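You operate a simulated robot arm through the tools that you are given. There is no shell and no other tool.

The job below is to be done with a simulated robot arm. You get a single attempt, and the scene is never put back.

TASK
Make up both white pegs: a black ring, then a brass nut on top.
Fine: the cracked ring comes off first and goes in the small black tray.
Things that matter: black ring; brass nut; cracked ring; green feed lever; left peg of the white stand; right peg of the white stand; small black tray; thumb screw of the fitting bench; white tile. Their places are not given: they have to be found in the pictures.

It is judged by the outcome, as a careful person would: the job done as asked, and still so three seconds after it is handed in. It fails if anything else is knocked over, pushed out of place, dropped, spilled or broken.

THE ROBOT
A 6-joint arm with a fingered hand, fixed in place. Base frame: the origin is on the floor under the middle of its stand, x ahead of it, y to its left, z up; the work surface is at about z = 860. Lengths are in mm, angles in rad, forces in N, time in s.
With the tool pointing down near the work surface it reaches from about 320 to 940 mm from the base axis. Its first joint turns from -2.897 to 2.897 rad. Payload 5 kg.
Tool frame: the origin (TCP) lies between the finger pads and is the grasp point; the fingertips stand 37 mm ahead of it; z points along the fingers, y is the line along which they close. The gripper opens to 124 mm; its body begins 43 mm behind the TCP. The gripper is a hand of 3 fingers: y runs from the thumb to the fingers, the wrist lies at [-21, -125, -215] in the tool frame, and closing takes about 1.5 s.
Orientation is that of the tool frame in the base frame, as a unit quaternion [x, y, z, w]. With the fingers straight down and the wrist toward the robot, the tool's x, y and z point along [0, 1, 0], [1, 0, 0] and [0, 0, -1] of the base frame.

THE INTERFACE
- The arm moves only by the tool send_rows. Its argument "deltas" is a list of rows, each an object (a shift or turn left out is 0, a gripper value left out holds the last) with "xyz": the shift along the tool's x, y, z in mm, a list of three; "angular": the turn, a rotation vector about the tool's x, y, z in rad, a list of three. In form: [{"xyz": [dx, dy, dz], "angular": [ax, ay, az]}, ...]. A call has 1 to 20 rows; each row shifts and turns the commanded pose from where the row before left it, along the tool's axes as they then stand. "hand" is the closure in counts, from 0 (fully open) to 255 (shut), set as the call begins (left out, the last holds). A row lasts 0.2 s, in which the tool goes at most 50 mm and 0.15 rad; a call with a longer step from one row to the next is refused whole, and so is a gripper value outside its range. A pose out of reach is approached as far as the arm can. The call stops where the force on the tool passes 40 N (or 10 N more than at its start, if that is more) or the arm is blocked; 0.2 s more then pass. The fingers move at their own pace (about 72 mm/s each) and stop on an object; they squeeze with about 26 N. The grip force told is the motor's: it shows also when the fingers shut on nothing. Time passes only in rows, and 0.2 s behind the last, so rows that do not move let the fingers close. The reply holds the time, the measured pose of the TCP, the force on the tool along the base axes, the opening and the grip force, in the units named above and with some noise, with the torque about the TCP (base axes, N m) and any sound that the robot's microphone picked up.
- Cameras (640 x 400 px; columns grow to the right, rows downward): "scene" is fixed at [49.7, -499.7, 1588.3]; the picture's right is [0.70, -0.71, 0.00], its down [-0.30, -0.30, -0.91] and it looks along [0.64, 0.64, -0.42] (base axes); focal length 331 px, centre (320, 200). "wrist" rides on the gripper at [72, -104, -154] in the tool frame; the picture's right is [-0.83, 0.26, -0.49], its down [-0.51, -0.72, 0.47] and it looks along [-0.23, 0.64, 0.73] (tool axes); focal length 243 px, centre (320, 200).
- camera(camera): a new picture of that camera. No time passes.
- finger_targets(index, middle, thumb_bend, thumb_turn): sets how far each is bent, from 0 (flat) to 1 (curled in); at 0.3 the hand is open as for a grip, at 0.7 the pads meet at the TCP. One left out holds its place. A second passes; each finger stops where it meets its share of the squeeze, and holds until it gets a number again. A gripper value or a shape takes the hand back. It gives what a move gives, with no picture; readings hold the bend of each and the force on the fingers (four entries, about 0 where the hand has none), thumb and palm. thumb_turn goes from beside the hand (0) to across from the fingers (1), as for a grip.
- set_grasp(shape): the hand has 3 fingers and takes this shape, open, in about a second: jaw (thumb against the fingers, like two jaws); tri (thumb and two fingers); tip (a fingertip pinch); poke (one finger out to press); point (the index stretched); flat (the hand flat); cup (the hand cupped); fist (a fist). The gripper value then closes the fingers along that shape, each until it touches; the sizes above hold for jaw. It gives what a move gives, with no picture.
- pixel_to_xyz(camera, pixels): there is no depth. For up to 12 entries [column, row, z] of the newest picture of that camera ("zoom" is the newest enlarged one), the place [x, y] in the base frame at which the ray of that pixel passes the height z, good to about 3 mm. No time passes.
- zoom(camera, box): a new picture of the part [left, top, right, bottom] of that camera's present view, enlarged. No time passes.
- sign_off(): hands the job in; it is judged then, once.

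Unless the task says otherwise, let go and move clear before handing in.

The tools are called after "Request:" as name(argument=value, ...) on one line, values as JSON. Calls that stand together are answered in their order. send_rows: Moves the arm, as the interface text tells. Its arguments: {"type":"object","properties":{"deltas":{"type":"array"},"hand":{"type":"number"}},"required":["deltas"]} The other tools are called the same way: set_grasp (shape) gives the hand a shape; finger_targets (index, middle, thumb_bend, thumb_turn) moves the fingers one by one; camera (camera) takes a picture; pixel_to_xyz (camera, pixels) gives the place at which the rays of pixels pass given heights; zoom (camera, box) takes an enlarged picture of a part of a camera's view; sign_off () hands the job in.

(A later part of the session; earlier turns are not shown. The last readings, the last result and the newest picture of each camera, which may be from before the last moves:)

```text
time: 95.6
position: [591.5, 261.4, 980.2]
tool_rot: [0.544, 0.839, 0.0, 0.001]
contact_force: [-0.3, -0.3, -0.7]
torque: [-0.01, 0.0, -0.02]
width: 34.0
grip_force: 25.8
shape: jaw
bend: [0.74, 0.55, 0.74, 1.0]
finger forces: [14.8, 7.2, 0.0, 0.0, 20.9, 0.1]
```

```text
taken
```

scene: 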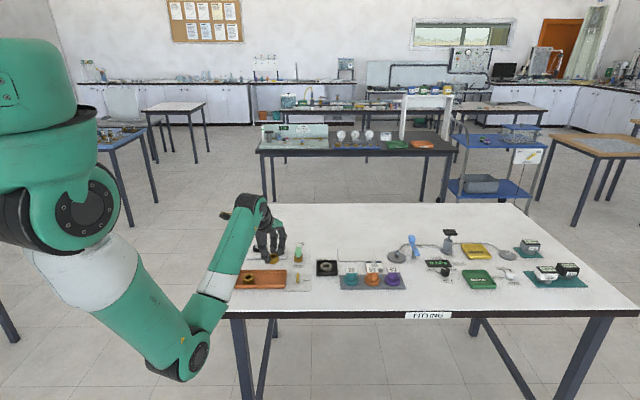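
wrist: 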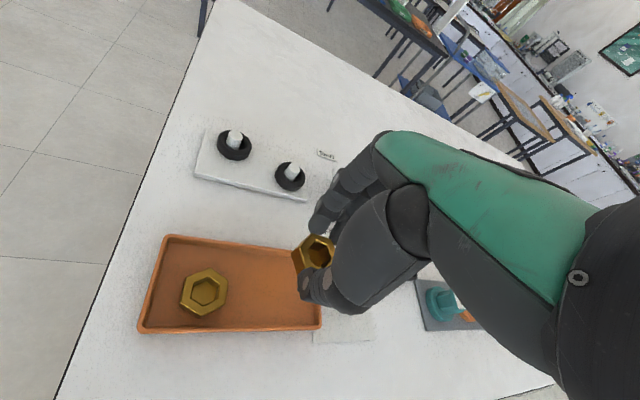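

The nut is still held securely (14.8, 7.2 and 20.9 N). I'll carry it over to the right peg at this height.

Request:
send_rows(deltas=[{"xyz": [12.1, 31.9, 0]}, {"xyz": [12.1, 31.9, 0]}, {"xyz": [12.1, 31.9, 0]}, {"xyz": [12.0, 32.0, 0]}, {"xyz": [0, 0, 0]}, {"xyz": [0, 0, 0]}])

Request:
zoom(camera="scene", box=[250, 215, 310, 265])

Request:
zoom(camera="wrist", box=[245, 210, 345, 320])

```text
time: 97.0
position: [688.0, 358.9, 983.1]
tool_rot: [0.544, 0.839, -0.001, 0.001]
contact_force: [0.6, -0.9, -0.3]
torque: [-0.02, 0.01, 0.02]
width: 33.8
grip_force: 25.6
shape: jaw
bend: [0.74, 0.55, 0.74, 1.0]
finger forces: [14.9, 7.4, 0.0, 0.0, 21.0, 0.1]
```

```text
8.00 times, centred on (280, 240) of scene
```

zoom: 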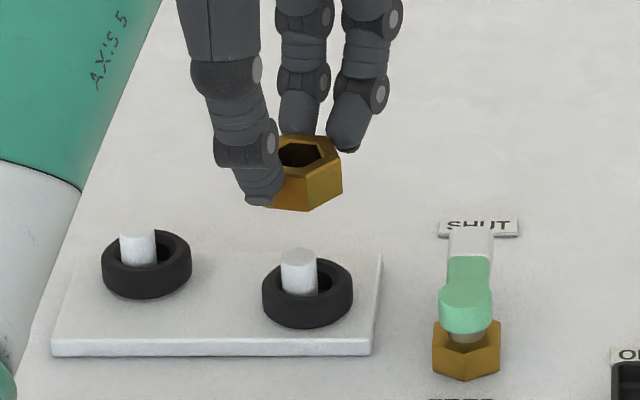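

```text
3.64 times, centred on (295, 265) of wrist
```

zoom: 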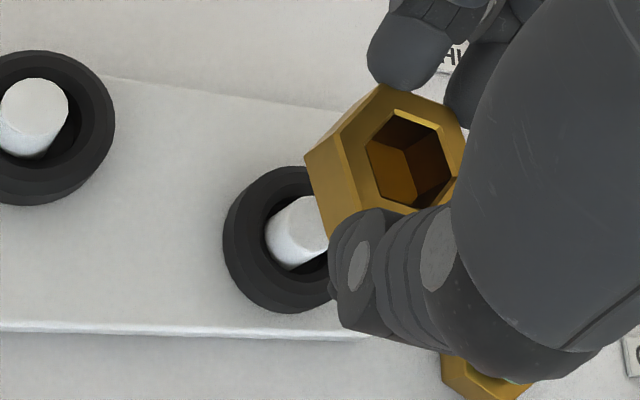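

Request:
pixel_to_xyz(camera="zoom", pixels=[[411, 157, 954], [411, 157, 954], [411, 157, 954], [411, 157, 954], [411, 157, 954], [411, 157, 954], [411, 157, 954], [411, 157, 954], [398, 110, 954], [440, 130, 954], [380, 195, 954], [368, 150, 954]])

Request:
zoom(camera="wrist", box=[290, 220, 350, 290])

```text
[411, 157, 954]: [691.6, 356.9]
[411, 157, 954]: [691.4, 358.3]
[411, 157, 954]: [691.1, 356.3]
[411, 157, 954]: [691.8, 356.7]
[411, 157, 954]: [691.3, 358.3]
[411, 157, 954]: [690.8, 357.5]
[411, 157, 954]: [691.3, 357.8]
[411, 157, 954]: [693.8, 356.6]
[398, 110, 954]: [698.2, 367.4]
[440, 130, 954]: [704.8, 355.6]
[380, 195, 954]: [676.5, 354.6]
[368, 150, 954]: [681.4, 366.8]
```

```text
5.71 times, centred on (320, 255) of wrist
```

zoom: 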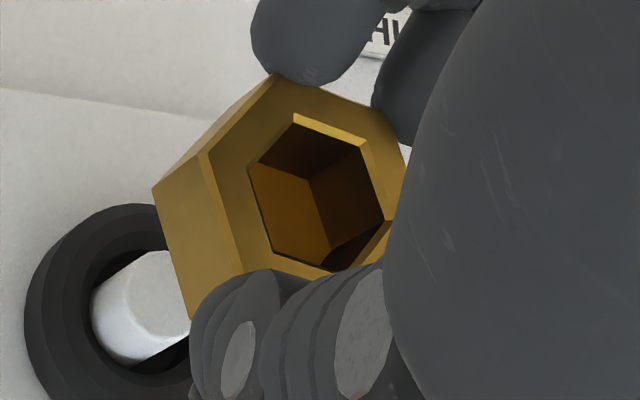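

Request:
pixel_to_xyz(camera="zoom", pixels=[[317, 196, 954], [317, 196, 954], [317, 196, 954], [317, 196, 954], [317, 196, 954], [317, 196, 954], [317, 196, 954], [317, 196, 954], [317, 196, 954], [317, 196, 954], [317, 196, 954], [317, 196, 954]])

Request:
pixel_to_xyz(camera="zoom", pixels=[[293, 120, 954], [365, 147, 954], [390, 215, 954], [335, 271, 954], [272, 258, 954], [247, 165, 954], [293, 120, 954], [365, 147, 954], [390, 215, 954], [335, 271, 954], [272, 258, 954], [247, 165, 954]])

Request:
send_rows(deltas=[{"xyz": [0, 0, 0]}])

```text
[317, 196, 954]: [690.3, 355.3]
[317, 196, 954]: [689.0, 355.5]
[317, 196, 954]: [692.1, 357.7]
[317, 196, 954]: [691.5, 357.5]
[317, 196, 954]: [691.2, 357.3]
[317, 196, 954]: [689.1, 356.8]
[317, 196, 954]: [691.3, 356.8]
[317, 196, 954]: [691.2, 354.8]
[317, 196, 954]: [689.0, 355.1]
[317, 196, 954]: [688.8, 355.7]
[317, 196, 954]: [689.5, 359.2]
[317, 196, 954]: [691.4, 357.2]
```

```text
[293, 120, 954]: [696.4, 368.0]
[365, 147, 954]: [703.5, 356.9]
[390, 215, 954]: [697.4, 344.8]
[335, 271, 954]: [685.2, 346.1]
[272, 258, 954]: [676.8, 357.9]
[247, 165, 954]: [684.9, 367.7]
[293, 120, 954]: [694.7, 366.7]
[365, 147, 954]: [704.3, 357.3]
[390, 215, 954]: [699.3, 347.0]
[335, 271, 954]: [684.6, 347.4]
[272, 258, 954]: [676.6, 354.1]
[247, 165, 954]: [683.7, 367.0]
```

```text
time: 97.4
position: [688.3, 358.5, 983.1]
tool_rot: [0.544, 0.839, 0.0, 0.001]
contact_force: [0.2, 0.2, -1.0]
torque: [-0.04, 0.0, 0.0]
width: 33.9
grip_force: 25.8
shape: jaw
bend: [0.74, 0.55, 0.74, 1.0]
finger forces: [14.8, 7.3, 0.1, 0.0, 21.0, 0.0]
```

The hole centre is about (690.3,356.7) and the peg (688.6,357.3), with roughly ±3 mm clearance. I'll trim by about 1.6 mm and lower to just above the peg for another look.

Request:
send_rows(deltas=[{"xyz": [1.0, -1.2, 0]}, {"xyz": [0, 0, 10]}, {"xyz": [0, 0, 10]}, {"xyz": [0, 0, 10]}, {"xyz": [0, 0, 0]}, {"xyz": [0, 0, 0]}])

Request:
zoom(camera="scene", box=[255, 220, 305, 260])

Request:
zoom(camera="wrist", box=[275, 220, 350, 290])

```text
time: 98.8
position: [687.3, 356.7, 951.5]
tool_rot: [0.544, 0.839, 0.0, 0.001]
contact_force: [0.4, 0.3, -0.7]
torque: [-0.01, 0.02, 0.01]
width: 34.0
grip_force: 26.1
shape: jaw
bend: [0.74, 0.55, 0.74, 1.0]
finger forces: [14.8, 7.4, 0.0, 0.0, 20.8, 0.0]
```

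```text
10.00 times, centred on (280, 240) of scene
```

zoom: 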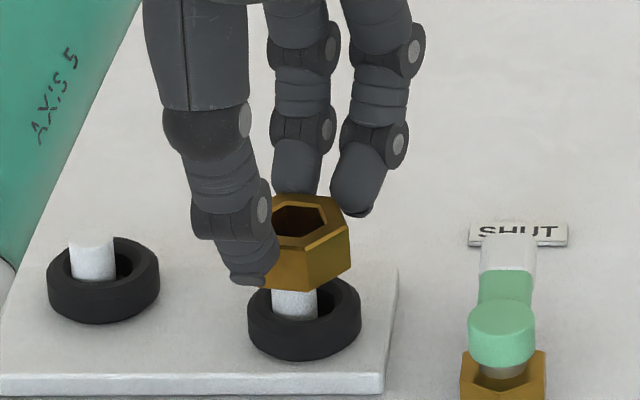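

```text
5.71 times, centred on (312, 255) of wrist
```

zoom: 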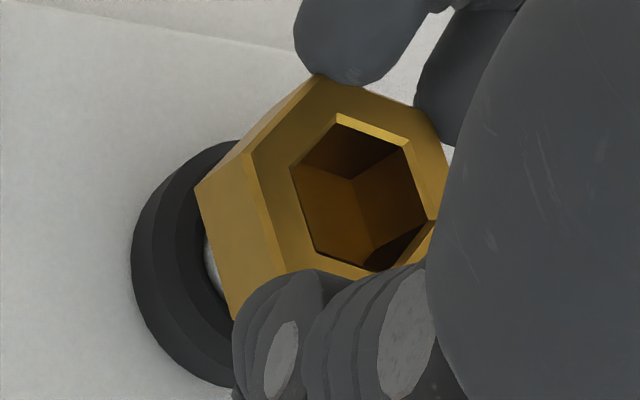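

The nut is nearly over the peg. I'll zoom harder in the scene view to judge the side-to-side alignment.

Request:
zoom(camera="scene", box=[265, 232, 295, 256])

Request:
zoom(camera="wrist", box=[275, 220, 350, 290])

Request:
pixel_to_xyz(camera="zoom", pixels=[[337, 122, 923.5], [410, 147, 923.5], [433, 215, 923.5], [375, 270, 923.5], [318, 257, 923.5], [292, 168, 923.5], [337, 122, 923.5], [410, 147, 923.5], [433, 215, 923.5], [375, 270, 923.5], [318, 257, 923.5], [292, 168, 923.5]])

```text
16.00 times, centred on (280, 244) of scene
```

zoom: 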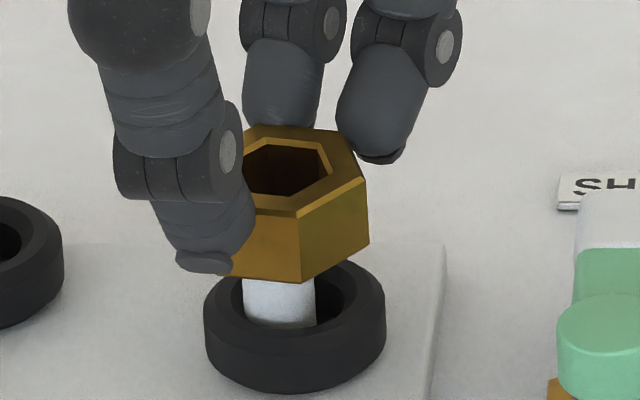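

```text
5.71 times, centred on (312, 255) of wrist
```

zoom: 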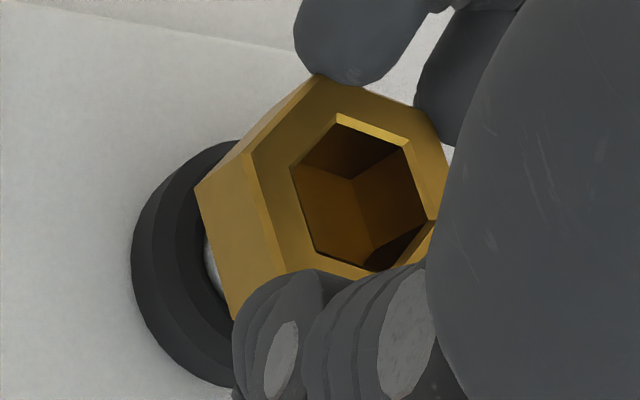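

```text
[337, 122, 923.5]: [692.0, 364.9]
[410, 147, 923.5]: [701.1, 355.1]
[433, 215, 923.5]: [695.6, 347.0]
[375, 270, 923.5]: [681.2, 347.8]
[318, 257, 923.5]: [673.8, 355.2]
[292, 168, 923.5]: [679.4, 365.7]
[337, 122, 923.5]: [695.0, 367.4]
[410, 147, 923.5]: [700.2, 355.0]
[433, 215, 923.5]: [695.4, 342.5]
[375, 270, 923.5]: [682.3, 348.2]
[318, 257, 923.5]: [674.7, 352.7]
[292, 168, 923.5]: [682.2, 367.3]
```

The wrist view puts the hole at about (687.7,355.7), nearly on the peg, but the scene view suggests the nut sits a little to the right. I'll zoom tighter to resolve this before touching.

Request:
zoom(camera="scene", box=[270, 238, 290, 254])

Request:
zoom(camera="wrist", box=[295, 230, 335, 270])

```text
16.00 times, centred on (280, 246) of scene
```

zoom: 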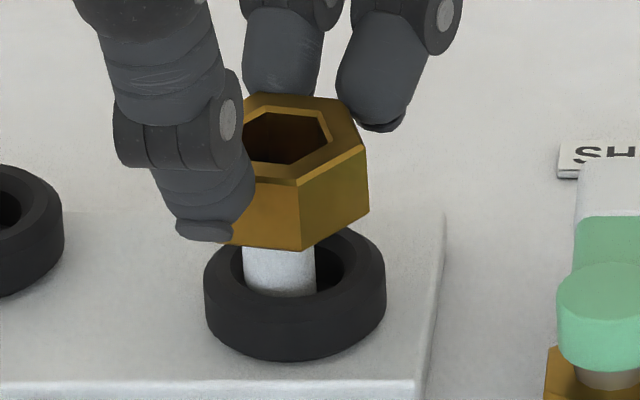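

```text
10.00 times, centred on (315, 250) of wrist
```

zoom: 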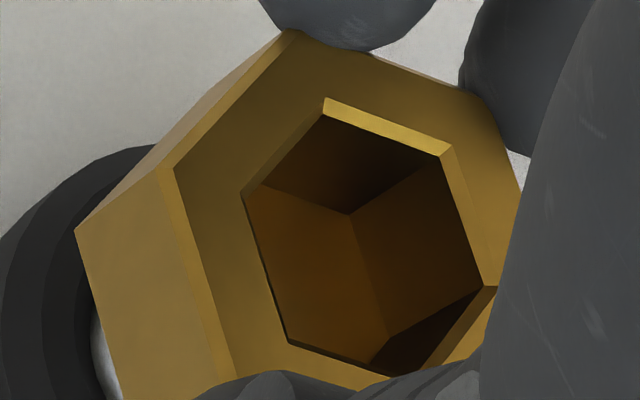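

Request:
zoom(camera="scene", box=[270, 238, 290, 254])

Request:
pixel_to_xyz(camera="zoom", pixels=[[279.7, 270, 888], [279.7, 270, 888], [279.7, 270, 888], [279.7, 270, 888], [279.7, 270, 888], [279.7, 270, 888], [278, 140, 923.5], [278, 140, 923.5], [278, 140, 923.5], [278, 140, 923.5], [278, 140, 923.5], [278, 140, 923.5]])

Request:
pixel_to_xyz(camera="zoom", pixels=[[279.7, 270, 888], [279.7, 270, 888], [279.7, 270, 888], [279.7, 270, 888], [279.7, 270, 888], [279.7, 270, 888], [278, 140, 923.5], [278, 140, 923.5], [278, 140, 923.5], [278, 140, 923.5], [278, 140, 923.5], [278, 140, 923.5]])

```text
16.00 times, centred on (280, 246) of scene
```

zoom: 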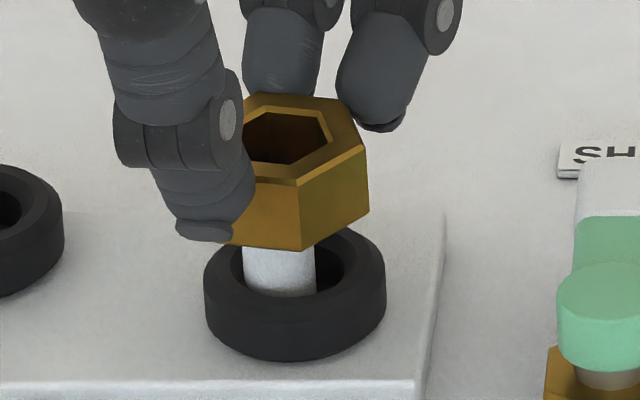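

```text
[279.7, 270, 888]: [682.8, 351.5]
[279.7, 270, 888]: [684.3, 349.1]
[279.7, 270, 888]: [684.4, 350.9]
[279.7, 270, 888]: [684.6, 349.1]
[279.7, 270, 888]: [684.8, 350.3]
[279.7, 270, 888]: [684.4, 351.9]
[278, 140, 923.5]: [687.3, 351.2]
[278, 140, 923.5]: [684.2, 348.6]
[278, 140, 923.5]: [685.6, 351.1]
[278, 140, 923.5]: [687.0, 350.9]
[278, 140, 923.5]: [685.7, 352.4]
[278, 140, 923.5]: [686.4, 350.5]
```

```text
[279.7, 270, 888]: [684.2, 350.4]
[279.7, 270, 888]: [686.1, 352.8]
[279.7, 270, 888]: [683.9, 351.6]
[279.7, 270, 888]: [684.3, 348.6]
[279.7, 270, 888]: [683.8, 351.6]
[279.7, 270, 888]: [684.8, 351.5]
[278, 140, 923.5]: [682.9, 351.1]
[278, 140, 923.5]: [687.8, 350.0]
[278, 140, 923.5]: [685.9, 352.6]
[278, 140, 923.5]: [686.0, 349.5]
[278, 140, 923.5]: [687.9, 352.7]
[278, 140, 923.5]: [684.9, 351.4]
```

Combining both cameras, the nut is about 1.5 mm right of and 1.4 mm short of the peg axis. I'll shift by (-0.3,+2.0) and go down in small steps, checking for contact.

Request:
send_rows(deltas=[{"xyz": [1.95, 0.54, 0]}, {"xyz": [0, 0, 2]}, {"xyz": [0, 0, 2]}, {"xyz": [0, 0, 1.5]}, {"xyz": [0, 0, 1.5]}, {"xyz": [0, 0, 1]}, {"xyz": [0, 0, 0]}])

Request:
zoom(camera="scene", box=[270, 238, 290, 254])

Request:
zoom(camera="wrist", box=[295, 230, 335, 270])

```text
time: 100.4
position: [686.4, 360.9, 943.1]
tool_rot: [0.544, 0.839, 0.0, 0.001]
contact_force: [-0.1, -0.7, 0.2]
torque: [0.01, 0.02, 0.0]
width: 34.2
grip_force: 26.0
shape: jaw
bend: [0.74, 0.55, 0.74, 1.0]
finger forces: [14.9, 7.2, 0.0, 0.0, 20.8, 0.0]
```

```text
16.00 times, centred on (280, 246) of scene
```

zoom: 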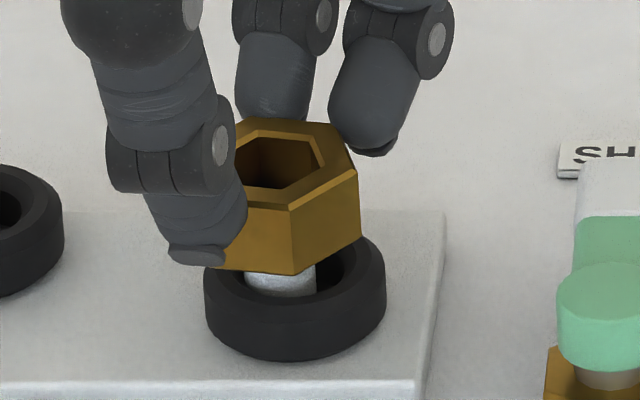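

```text
10.00 times, centred on (315, 250) of wrist
```

zoom: 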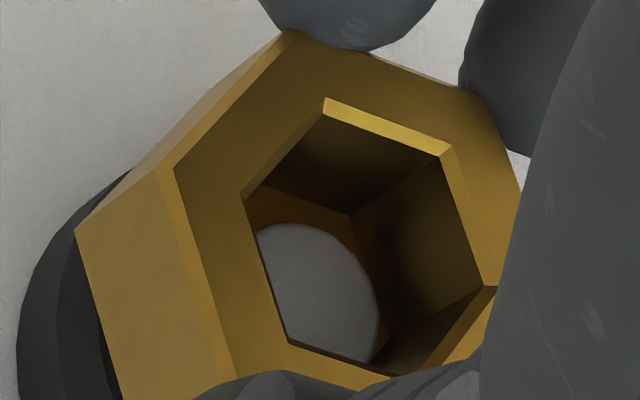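

The peg top is now visible through the nut's hole, and there's no contact force. I'll continue in 1 mm steps.

Request:
send_rows(deltas=[{"xyz": [0, 0, 1]}, {"xyz": [0, 0, 1]}, {"xyz": [0, 0, 0]}])

Request:
zoom(camera="wrist", box=[295, 230, 335, 270])

Request:
zoom(camera="scene", box=[270, 238, 290, 254])

```text
time: 101.2
position: [687.0, 360.1, 940.8]
tool_rot: [0.544, 0.839, 0.0, 0.001]
contact_force: [-1.0, 1.2, -0.1]
torque: [0.0, 0.03, -0.04]
width: 34.3
grip_force: 26.6
shape: jaw
bend: [0.74, 0.55, 0.74, 1.0]
finger forces: [15.0, 7.3, 0.0, 0.0, 20.9, 0.1]
```

```text
10.00 times, centred on (315, 250) of wrist
```

zoom: 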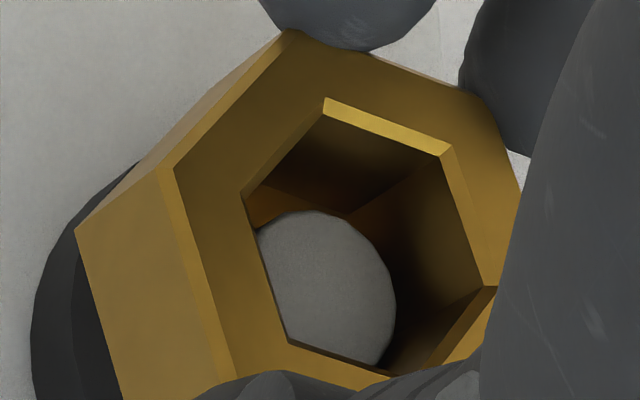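

```text
16.00 times, centred on (280, 246) of scene
```

zoom: 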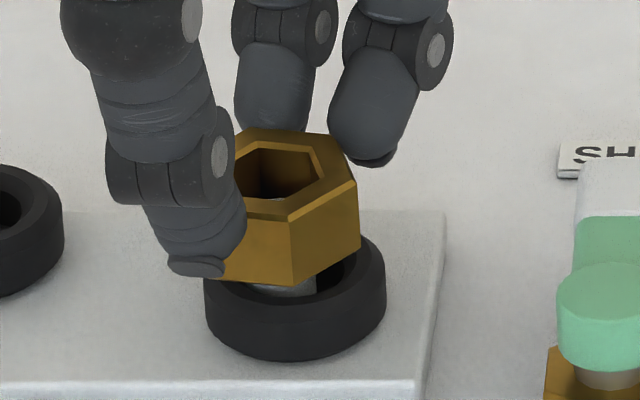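

Both views agree the nut is now about 1.6 mm too far in +x of the tool. I'll shift it back by 1.6 mm and continue down.

Request:
send_rows(deltas=[{"xyz": [-1.6, 0, 0]}, {"xyz": [0, 0, 0]}])

Request:
zoom(camera="wrist", box=[295, 230, 335, 270])

Request:
zoom(camera="scene", box=[270, 238, 290, 254])

```text
time: 101.8
position: [687.7, 358.8, 940.4]
tool_rot: [0.544, 0.839, -0.001, 0.0]
contact_force: [0.0, 0.2, -0.3]
torque: [0.01, -0.01, -0.02]
width: 34.3
grip_force: 26.3
shape: jaw
bend: [0.74, 0.55, 0.74, 1.0]
finger forces: [14.8, 7.3, 0.0, 0.1, 20.8, 0.1]
```

```text
10.00 times, centred on (315, 250) of wrist
```

zoom: 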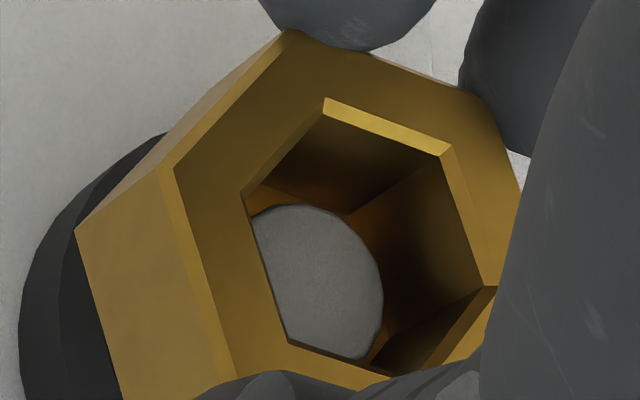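

```text
16.00 times, centred on (280, 246) of scene
```

zoom: 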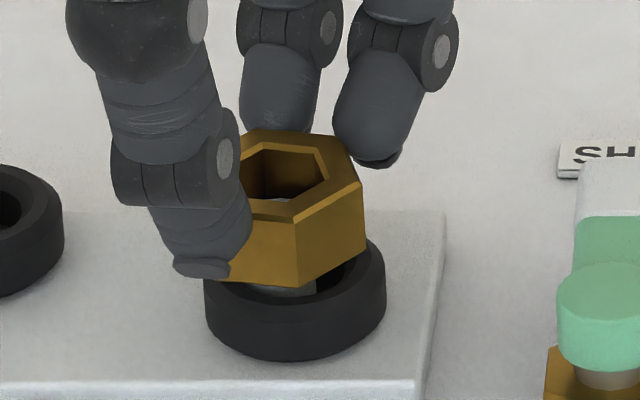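

Now the nut is centred on the peg in both views. I'll continue down in small steps until it meets the ring.

Request:
send_rows(deltas=[{"xyz": [0, 0, 1.5]}, {"xyz": [0, 0, 1.5]}, {"xyz": [0, 0, 1.5]}, {"xyz": [0, 0, 1.5]}, {"xyz": [0, 0, 0]}])

Request:
zoom(camera="wrist", box=[295, 230, 335, 270])

Request:
send_rows(deltas=[{"xyz": [0, 0, 1]}, {"xyz": [0, 0, 1]}, {"xyz": [0, 0, 0]}])

```text
time: 103.0
position: [688.0, 357.6, 935.0]
tool_rot: [0.544, 0.839, 0.0, 0.001]
contact_force: [0.7, 0.0, 0.2]
torque: [0.0, 0.01, 0.02]
width: 34.2
grip_force: 26.3
shape: jaw
bend: [0.74, 0.55, 0.74, 1.0]
finger forces: [15.0, 7.3, 0.0, 0.0, 21.3, 0.1]
```

```text
10.00 times, centred on (315, 250) of wrist
```

zoom: 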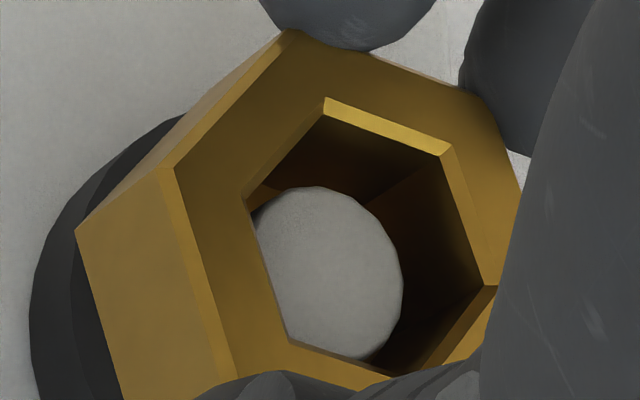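

```text
time: 103.8
position: [688.2, 356.6, 934.9]
tool_rot: [0.543, 0.84, 0.002, 0.001]
contact_force: [-1.0, -0.7, 13.0]
torque: [-0.07, 0.02, -0.02]
width: 34.6
grip_force: 25.8
shape: jaw
bend: [0.74, 0.55, 0.74, 1.0]
finger forces: [16.8, 8.9, 0.1, 0.1, 26.2, 0.0]
```

Contact is 13 N, so the nut is resting on the ring with the peg inside its hole. I'll ease off 1.5 mm, check the views, then release.

Request:
send_rows(deltas=[{"xyz": [0, 0, -1]}, {"xyz": [0, 0, -0.6]}, {"xyz": [0, 0, 0]}])

Request:
zoom(camera="scene", box=[270, 238, 290, 254])

Request:
zoom(camera="wrist", box=[295, 230, 335, 270])

```text
time: 104.6
position: [687.3, 358.6, 934.9]
tool_rot: [0.544, 0.839, -0.001, 0.0]
contact_force: [3.9, 1.2, 7.8]
torque: [0.05, -0.09, 0.0]
width: 34.3
grip_force: 26.3
shape: jaw
bend: [0.74, 0.55, 0.74, 1.0]
finger forces: [18.0, 9.7, 0.1, 0.0, 23.6, 0.1]
```

```text
16.00 times, centred on (280, 246) of scene
```

zoom: 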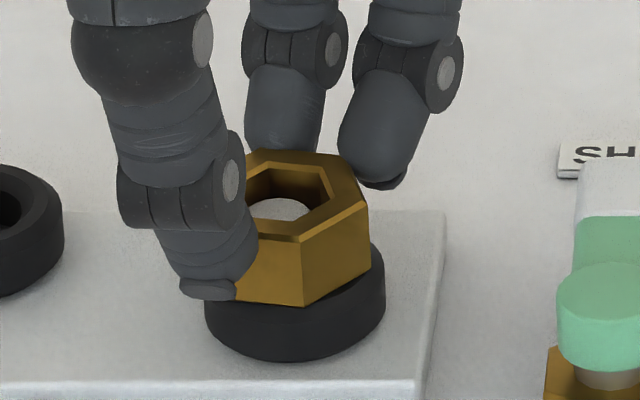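

```text
10.00 times, centred on (315, 250) of wrist
```

zoom: 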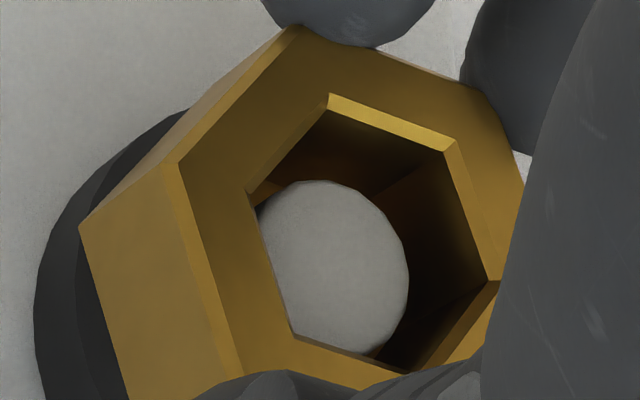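

The nut sits flat on the ring with the peg inside. I'll release it gently.

Request:
send_rows(deltas=[{"xyz": [0, 0, 0]}, {"xyz": [0, 0, 0]}, {"xyz": [0, 0, 0]}, {"xyz": [0, 0, 0]}, {"xyz": [0, 0, 0]}], hand=120)

Request:
zoom(camera="scene", box=[265, 232, 295, 256])

Request:
zoom(camera="wrist", box=[265, 210, 345, 300])

```text
time: 105.8
position: [687.8, 358.8, 934.0]
tool_rot: [0.544, 0.839, 0.0, 0.001]
contact_force: [0.4, 0.4, 0.8]
torque: [-0.02, 0.02, 0.02]
width: 65.3
grip_force: 0.0
shape: jaw
bend: [0.74, 0.44, 0.68, 1.0]
finger forces: [0.1, 0.1, 0.0, 0.1, 0.0, 0.0]
```

```text
16.00 times, centred on (280, 244) of scene
```

zoom: 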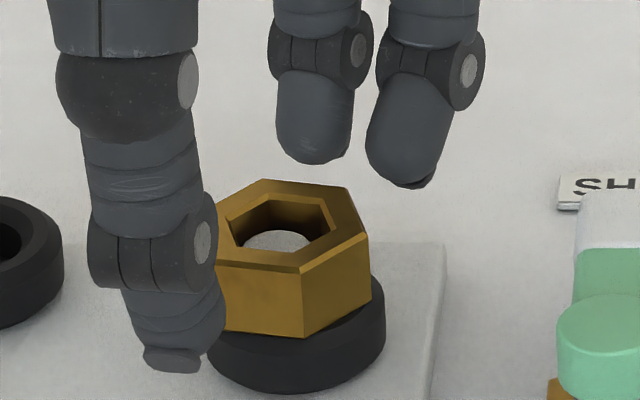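

```text
4.44 times, centred on (305, 255) of wrist
```

zoom: 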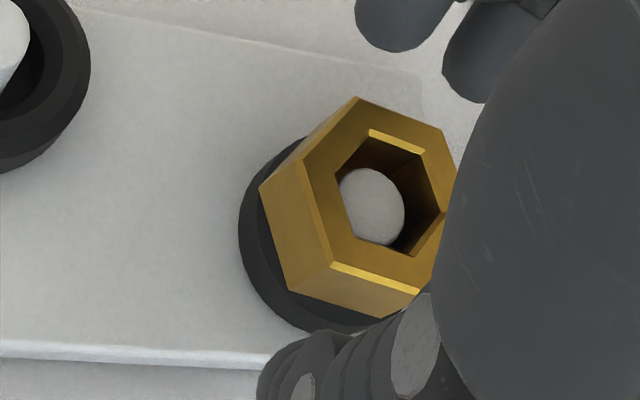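

The nut rests flat on the right peg's ring, with the peg inside. I'll rise straight up and return over the tray, turning to yaw −45° at about z 980.

Request:
send_rows(deltas=[{"xyz": [0, 0, -6]}, {"xyz": [0, 0, -20]}, {"xyz": [0, 0, -22]}, {"xyz": [-12.5, -32.1, 0]}, {"xyz": [-12.5, -32.1, 0]}, {"xyz": [-12.5, -32.1, 0]}, {"xyz": [-12.5, -32.1, 0]}, {"xyz": [0, 0, 0]}])

Request:
send_rows(deltas=[{"angular": [0, 0, 0.134]}, {"angular": [0, 0, 0.134]}, {"angular": [0, 0, 0.134]}, {"angular": [0, 0, 0.134]}, {"angular": [0, 0, 0.134]}, {"angular": [0, 0, 0.134]}, {"angular": [0, 0, 0.134]}, {"angular": [0, 0, 0.134]}, {"angular": [0, 0, 0.132]}, {"xyz": [0, 0, 0]}], hand=143)

Request:
zoom(camera="scene", box=[225, 220, 315, 295])

```text
time: 107.6
position: [587.4, 257.5, 979.8]
tool_rot: [0.544, 0.839, 0.0, 0.0]
contact_force: [-0.9, -1.3, -0.1]
torque: [0.01, 0.03, -0.02]
width: 65.4
grip_force: 0.1
shape: jaw
bend: [0.74, 0.44, 0.68, 1.0]
finger forces: [0.1, 0.0, 0.0, 0.0, 0.0, 0.0]
```

```text
time: 109.8
position: [591.1, 259.5, 982.0]
tool_rot: [0.924, 0.383, 0.0, 0.0]
contact_force: [0.5, -0.5, -1.2]
torque: [0.0, -0.02, 0.0]
width: 54.9
grip_force: 0.0
shape: jaw
bend: [0.74, 0.47, 0.71, 1.0]
finger forces: [0.0, 0.0, 0.1, 0.0, 0.0, 0.0]
```

```text
5.33 times, centred on (270, 258) of scene
```

zoom: 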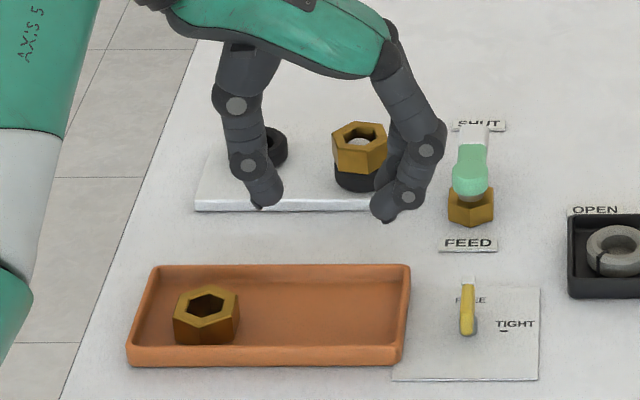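

The right peg shows ring and nut in place, and only nut 1 remains in the tray. I'll lower to about 942 and move over nut 1.

Request:
send_rows(deltas=[{"xyz": [0, 0, 20]}, {"xyz": [0, 0, 20]}, {"xyz": [-7.1, -26.4, 0]}, {"xyz": [-7.1, -26.4, 0]}, {"xyz": [-7.2, -26.4, 0]}, {"xyz": [0, 0, 0]}, {"xyz": [0, 0, 0]}])

Request:
zoom(camera="scene", box=[225, 240, 285, 290])

Request:
zoom(camera="wrist", box=[255, 210, 345, 310])

```text
time: 111.4
position: [517.9, 301.5, 941.9]
tool_rot: [0.923, 0.384, 0.0, 0.001]
contact_force: [-0.4, 0.5, 0.1]
torque: [0.03, 0.01, 0.02]
width: 54.7
grip_force: 0.1
shape: jaw
bend: [0.74, 0.47, 0.71, 1.0]
finger forces: [0.0, 0.1, 0.1, 0.0, 0.0, 0.0]
```

```text
8.00 times, centred on (255, 265) of scene
```

zoom: 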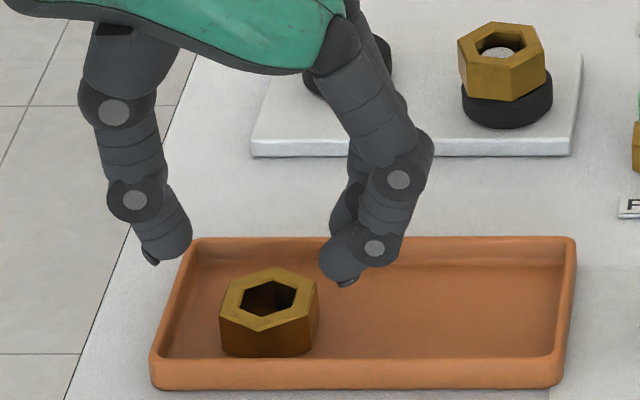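

```text
4.00 times, centred on (300, 260) of wrist
```

zoom: 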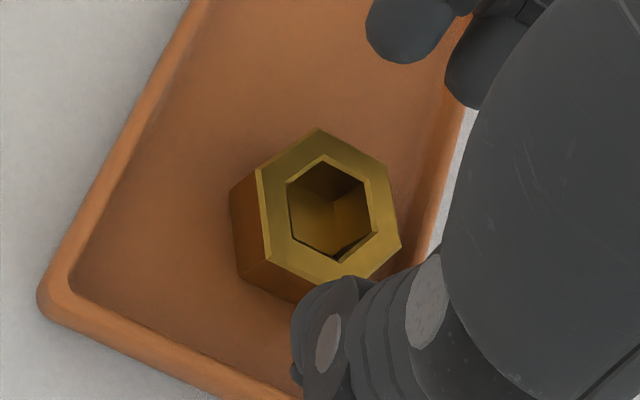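

The thumb has ~12 mm and the fingers ~6 mm to nut 1. I'll shift 8 mm right, then descend to just above rim level, watching for contact with the left wall.

Request:
send_rows(deltas=[{"xyz": [0.5, 8, 0]}, {"xyz": [0, 0, 6]}, {"xyz": [0, 0, 6]}, {"xyz": [0, 0, 5]}, {"xyz": [0, 0, 4]}, {"xyz": [0, 0, 3]}, {"xyz": [0, 0, 0]}])

Request:
zoom(camera="scene", box=[225, 245, 285, 295])

Request:
zoom(camera="wrist", box=[255, 210, 345, 310])

```text
time: 113.0
position: [525.9, 296.9, 918.8]
tool_rot: [0.923, 0.384, 0.0, 0.001]
contact_force: [0.4, -0.7, -0.1]
torque: [0.02, -0.01, 0.0]
width: 54.7
grip_force: 0.0
shape: jaw
bend: [0.74, 0.47, 0.71, 1.0]
finger forces: [0.1, 0.0, 0.0, 0.0, 0.0, 0.0]
```

```text
8.00 times, centred on (255, 270) of scene
```

zoom: 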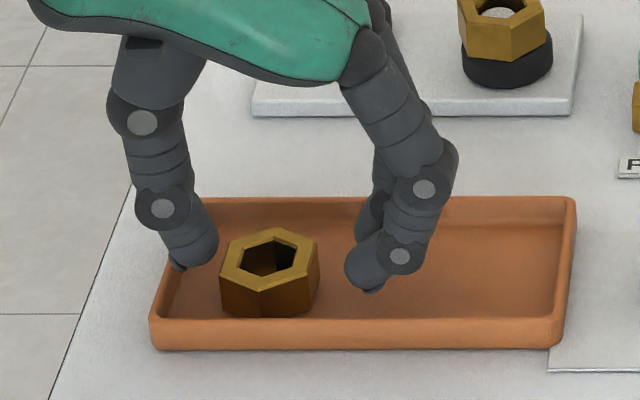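

```text
4.00 times, centred on (300, 260) of wrist
```

zoom: 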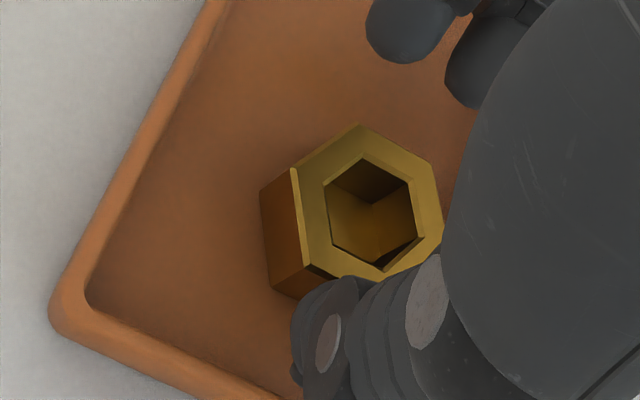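

No contact yet. I'll lower 2 mm more and then push the nut gently to the right with the thumb, in small steps.

Request:
send_rows(deltas=[{"xyz": [0, 0, 1]}, {"xyz": [0, 0, 1]}, {"xyz": [0, 0, 0]}])

Request:
send_rows(deltas=[{"xyz": [0, 1.5, 0]}, {"xyz": [0, 1.5, 0]}, {"xyz": [0, 1.5, 0]}, {"xyz": [0, 1.5, 0]}, {"xyz": [0, 0, 0]}])

Request:
zoom(camera="scene", box=[225, 245, 285, 295])

Request:
zoom(camera="wrist", box=[255, 210, 345, 310])

```text
time: 113.8
position: [524.6, 296.3, 915.4]
tool_rot: [0.923, 0.384, 0.001, 0.001]
contact_force: [-0.3, -0.6, -0.3]
torque: [0.02, -0.02, 0.02]
width: 55.0
grip_force: 0.1
shape: jaw
bend: [0.74, 0.47, 0.71, 1.0]
finger forces: [0.1, 0.1, 0.0, 0.0, 0.0, 0.0]
```

```text
time: 115.0
position: [530.3, 291.6, 915.7]
tool_rot: [0.923, 0.384, 0.0, 0.002]
contact_force: [-0.3, 0.5, 0.8]
torque: [-0.01, 0.03, 0.0]
width: 54.9
grip_force: 0.1
shape: jaw
bend: [0.74, 0.47, 0.71, 1.0]
finger forces: [0.0, 0.0, 0.0, 0.1, 1.0, 0.1]
```

```text
8.00 times, centred on (255, 270) of scene
```

zoom: 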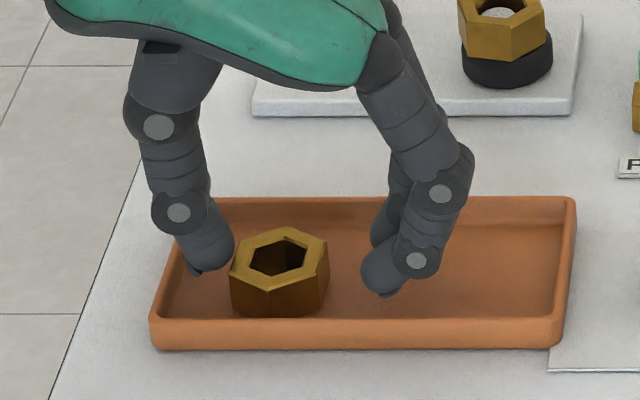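

```text
4.00 times, centred on (300, 260) of wrist
```

zoom: 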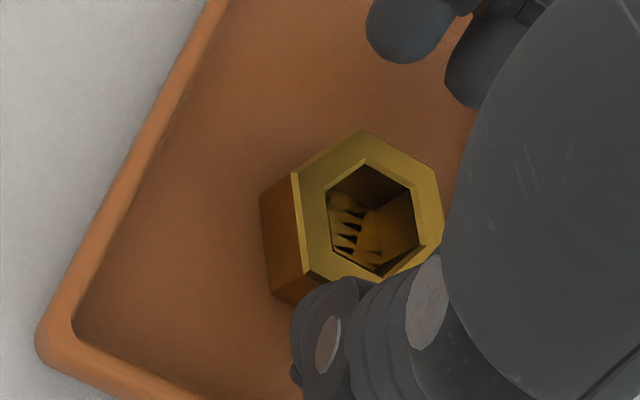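

The nut is sliding right easily (thumb force 1 N) and the tray is not moving. I'll push about 7 mm more.

Request:
send_rows(deltas=[{"xyz": [0, 1.5, 0]}, {"xyz": [0, 1.5, 0]}, {"xyz": [0, 1.5, 0]}, {"xyz": [0, 1.5, 0]}, {"xyz": [0, 1, 0]}, {"xyz": [0, 0, 0]}])

Request:
zoom(camera="scene", box=[225, 245, 285, 295])

Request:
zoom(camera="wrist", box=[255, 210, 345, 310])

```text
time: 116.4
position: [534.3, 287.2, 916.0]
tool_rot: [0.924, 0.383, 0.0, 0.001]
contact_force: [-0.5, 0.5, 0.0]
torque: [0.02, 0.01, 0.0]
width: 54.8
grip_force: 0.0
shape: jaw
bend: [0.74, 0.47, 0.71, 1.0]
finger forces: [0.0, 0.0, 0.0, 0.1, 0.3, 0.1]
```

```text
8.00 times, centred on (255, 270) of scene
```

zoom: 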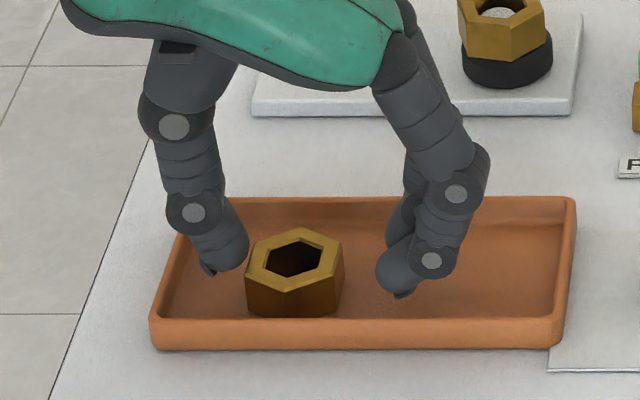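

```text
4.00 times, centred on (300, 260) of wrist
```

zoom: 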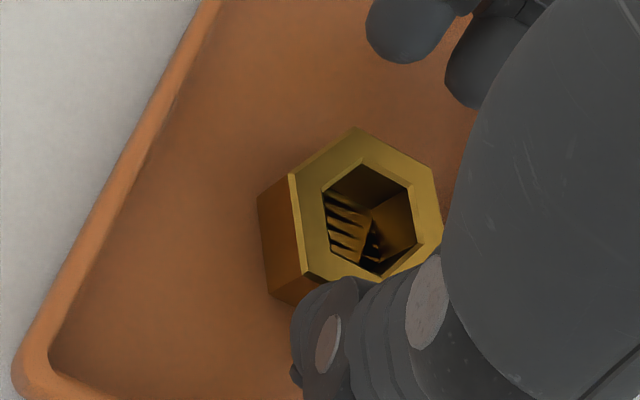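

Nut 1 has moved about 10 mm right, giving the thumb room inside the wall. I'll centre the hand on the nut, lower to grip height and close in stages.

Request:
send_rows(deltas=[{"xyz": [0, -2, 0]}, {"xyz": [0, -2.5, 0]}, {"xyz": [0, -2.5, 0]}, {"xyz": [0, 0, 1]}, {"xyz": [0, 0, 1]}, {"xyz": [0, 0, 1]}, {"xyz": [0, 0, 0]}])

Request:
send_rows(deltas=[{"xyz": [0, 0, 0]}, {"xyz": [0, 0, 0]}, {"xyz": [0, 0, 0]}], hand=170)

Request:
zoom(camera="scene", box=[225, 245, 285, 295])

Request:
zoom(camera="wrist", box=[255, 210, 345, 310])

```text
time: 118.0
position: [528.9, 290.4, 913.2]
tool_rot: [0.923, 0.384, 0.001, 0.001]
contact_force: [-0.1, 0.5, 0.1]
torque: [0.04, -0.01, 0.01]
width: 54.8
grip_force: 0.0
shape: jaw
bend: [0.74, 0.47, 0.71, 1.0]
finger forces: [0.1, 0.0, 0.0, 0.0, 0.0, 0.1]
```

```text
time: 118.8
position: [529.4, 291.2, 912.5]
tool_rot: [0.924, 0.383, 0.001, 0.002]
contact_force: [0.6, 0.4, -0.4]
torque: [0.0, 0.0, -0.03]
width: 41.9
grip_force: 0.1
shape: jaw
bend: [0.74, 0.52, 0.73, 1.0]
finger forces: [0.0, 0.0, 0.0, 0.0, 0.3, 0.0]
```

```text
8.00 times, centred on (255, 270) of scene
```

zoom: 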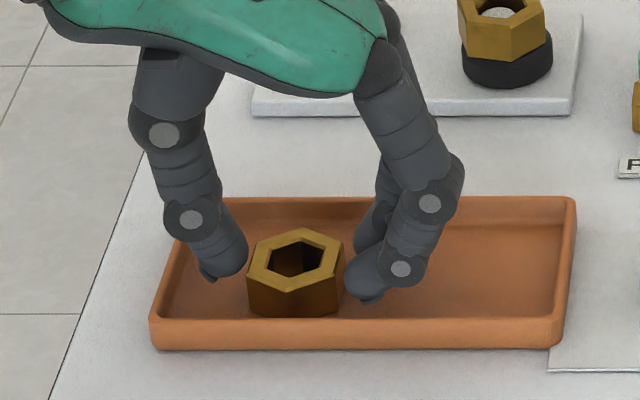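

```text
4.00 times, centred on (300, 260) of wrist
```

zoom: 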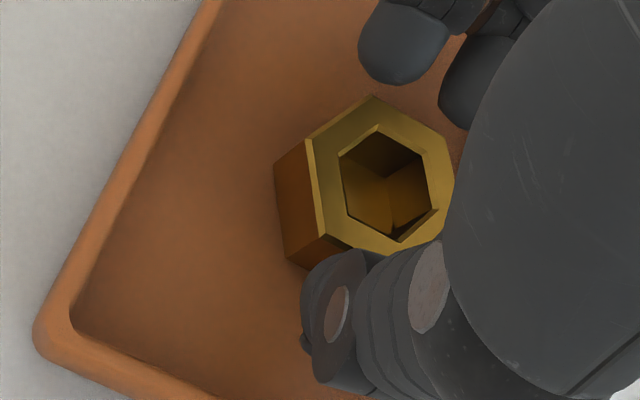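

Both sides are close to the nut. I'll close fully and test-lift.

Request:
send_rows(deltas=[{"xyz": [0, 0, 0]}, {"xyz": [0, 0, 0]}, {"xyz": [0, 0, 0]}, {"xyz": [0, 0, 0]}], hand=190)

Request:
send_rows(deltas=[{"xyz": [0, 0, 0]}, {"xyz": [0, 0, 0]}, {"xyz": [0, 0, -2]}, {"xyz": [0, 0, -2]}, {"xyz": [0, 0, -2]}, {"xyz": [0, 0, 0]}], hand=210)

Request:
zoom(camera="scene", box=[225, 245, 285, 295])

Request:
zoom(camera="wrist", box=[255, 210, 345, 310])

```text
time: 119.8
position: [529.5, 290.9, 913.1]
tool_rot: [0.924, 0.383, 0.0, 0.001]
contact_force: [0.3, 0.5, 0.5]
torque: [0.05, 0.02, -0.02]
width: 32.9
grip_force: 25.9
shape: jaw
bend: [0.74, 0.57, 0.74, 1.0]
finger forces: [14.4, 7.0, 0.0, 0.0, 21.9, 0.1]
```

```text
time: 121.2
position: [529.9, 291.5, 918.9]
tool_rot: [0.924, 0.383, 0.0, 0.001]
contact_force: [-0.5, -0.2, -0.8]
torque: [-0.04, 0.03, 0.01]
width: 32.9
grip_force: 26.2
shape: jaw
bend: [0.74, 0.57, 0.74, 1.0]
finger forces: [14.1, 7.3, 0.0, 0.0, 19.9, 0.1]
```

```text
8.00 times, centred on (255, 270) of scene
```

zoom: 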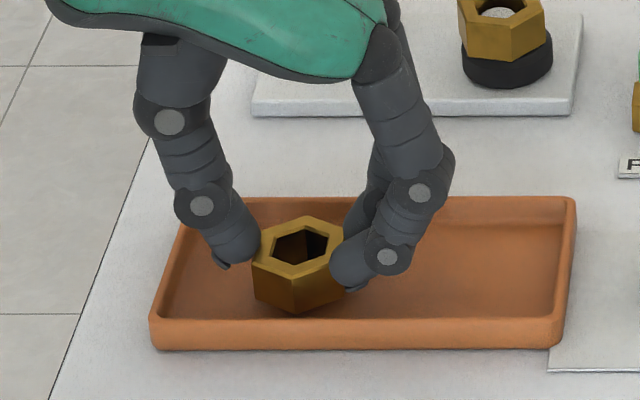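

```text
4.00 times, centred on (300, 260) of wrist
```

zoom: 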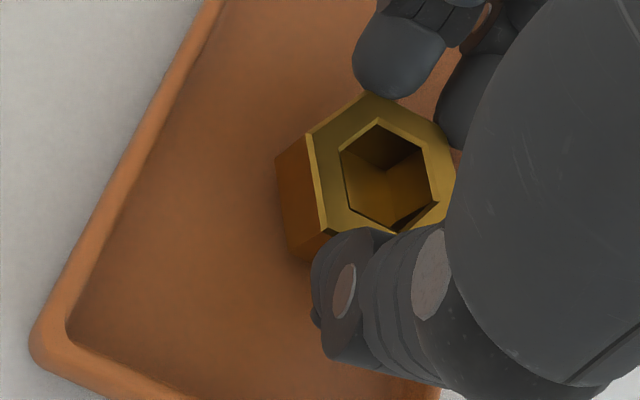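

Nut 1 is securely lifted. I'll raise to about 945, turn back to yaw 33°, rise to about 985 and carry it to the left peg.

Request:
send_rows(deltas=[{"xyz": [0, 0, -12]}, {"xyz": [0, 0, -14]}, {"angular": [0, 0, -0.136]}, {"angular": [0, 0, -0.136]}, {"angular": [0, 0, -0.136]}, {"angular": [0, 0, -0.136]}, {"angular": [0, 0, -0.136]}, {"angular": [0, 0, -0.136]}, {"angular": [0, 0, -0.136]}, {"angular": [0, 0, -0.136]}, {"angular": [0, 0, -0.136]}, {"angular": [0, 0, -0.137]}, {"xyz": [0, 0, -20]}, {"xyz": [0, 0, -20]}, {"xyz": [0, 0, 0]}])

Request:
send_rows(deltas=[{"xyz": [10.3, 35.1, 0]}, {"xyz": [10.3, 35.1, 0]}, {"xyz": [10.3, 35.1, 0]}, {"xyz": [10.3, 35.1, 0]}, {"xyz": [10.3, 35.1, 0]}, {"xyz": [0, 0, 0]}, {"xyz": [0, 0, 0]}])

Request:
zoom(camera="scene", box=[230, 205, 300, 265])

Request:
zoom(camera="wrist", box=[260, 210, 350, 310])

```text
time: 124.4
position: [530.0, 293.3, 984.0]
tool_rot: [0.476, 0.879, 0.0, 0.001]
contact_force: [-0.5, -0.1, -0.9]
torque: [-0.02, -0.03, 0.05]
width: 32.6
grip_force: 26.5
shape: jaw
bend: [0.74, 0.57, 0.74, 1.0]
finger forces: [13.8, 7.1, 0.0, 0.1, 19.4, 0.0]
```

```text
time: 126.0
position: [648.7, 430.8, 984.8]
tool_rot: [0.476, 0.879, -0.001, 0.001]
contact_force: [1.0, -0.7, -0.2]
torque: [0.0, 0.01, 0.0]
width: 32.8
grip_force: 25.4
shape: jaw
bend: [0.74, 0.57, 0.74, 1.0]
finger forces: [13.5, 7.0, 0.1, 0.0, 18.8, 0.1]
```

```text
6.67 times, centred on (265, 235) of scene
```

zoom: 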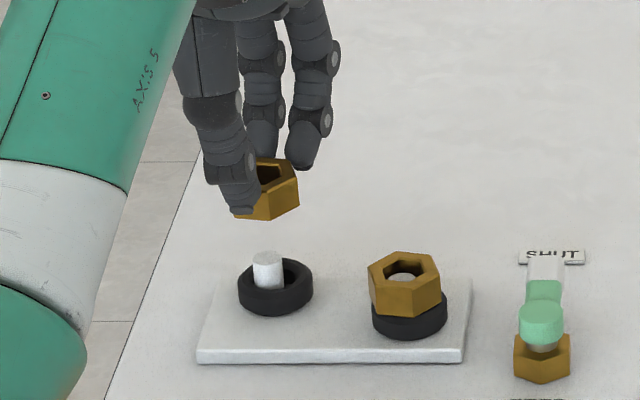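

```text
4.00 times, centred on (305, 260) of wrist
```

zoom: 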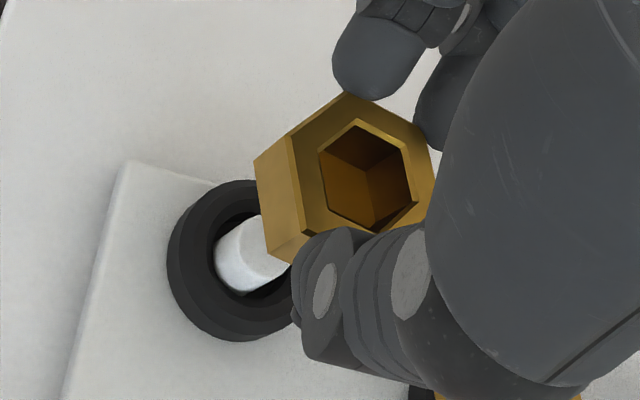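

The nut is held above the left peg, with grip forces slightly lower but steady. I'll zoom to measure the hole against the peg.

Request:
zoom(camera="wrist", box=[295, 230, 335, 270])

Request:
zoom(camera="scene", box=[247, 228, 275, 250])

```text
10.00 times, centred on (315, 250) of wrist
```

zoom: 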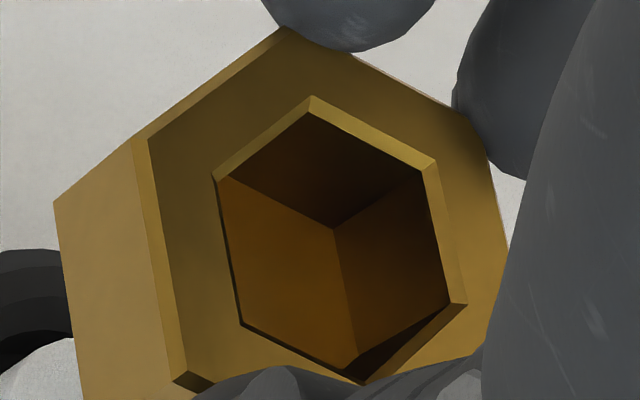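

```text
16.00 times, centred on (261, 239) of scene
```

zoom: 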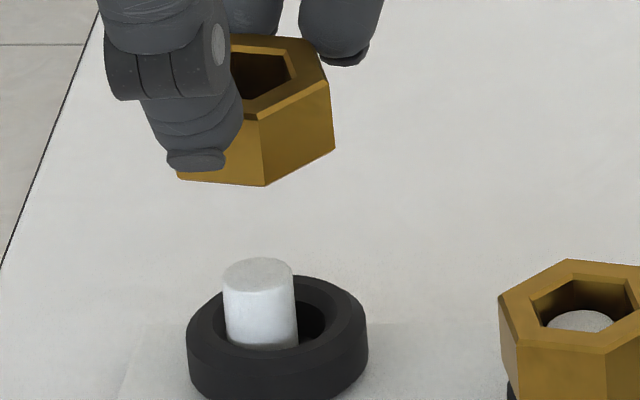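

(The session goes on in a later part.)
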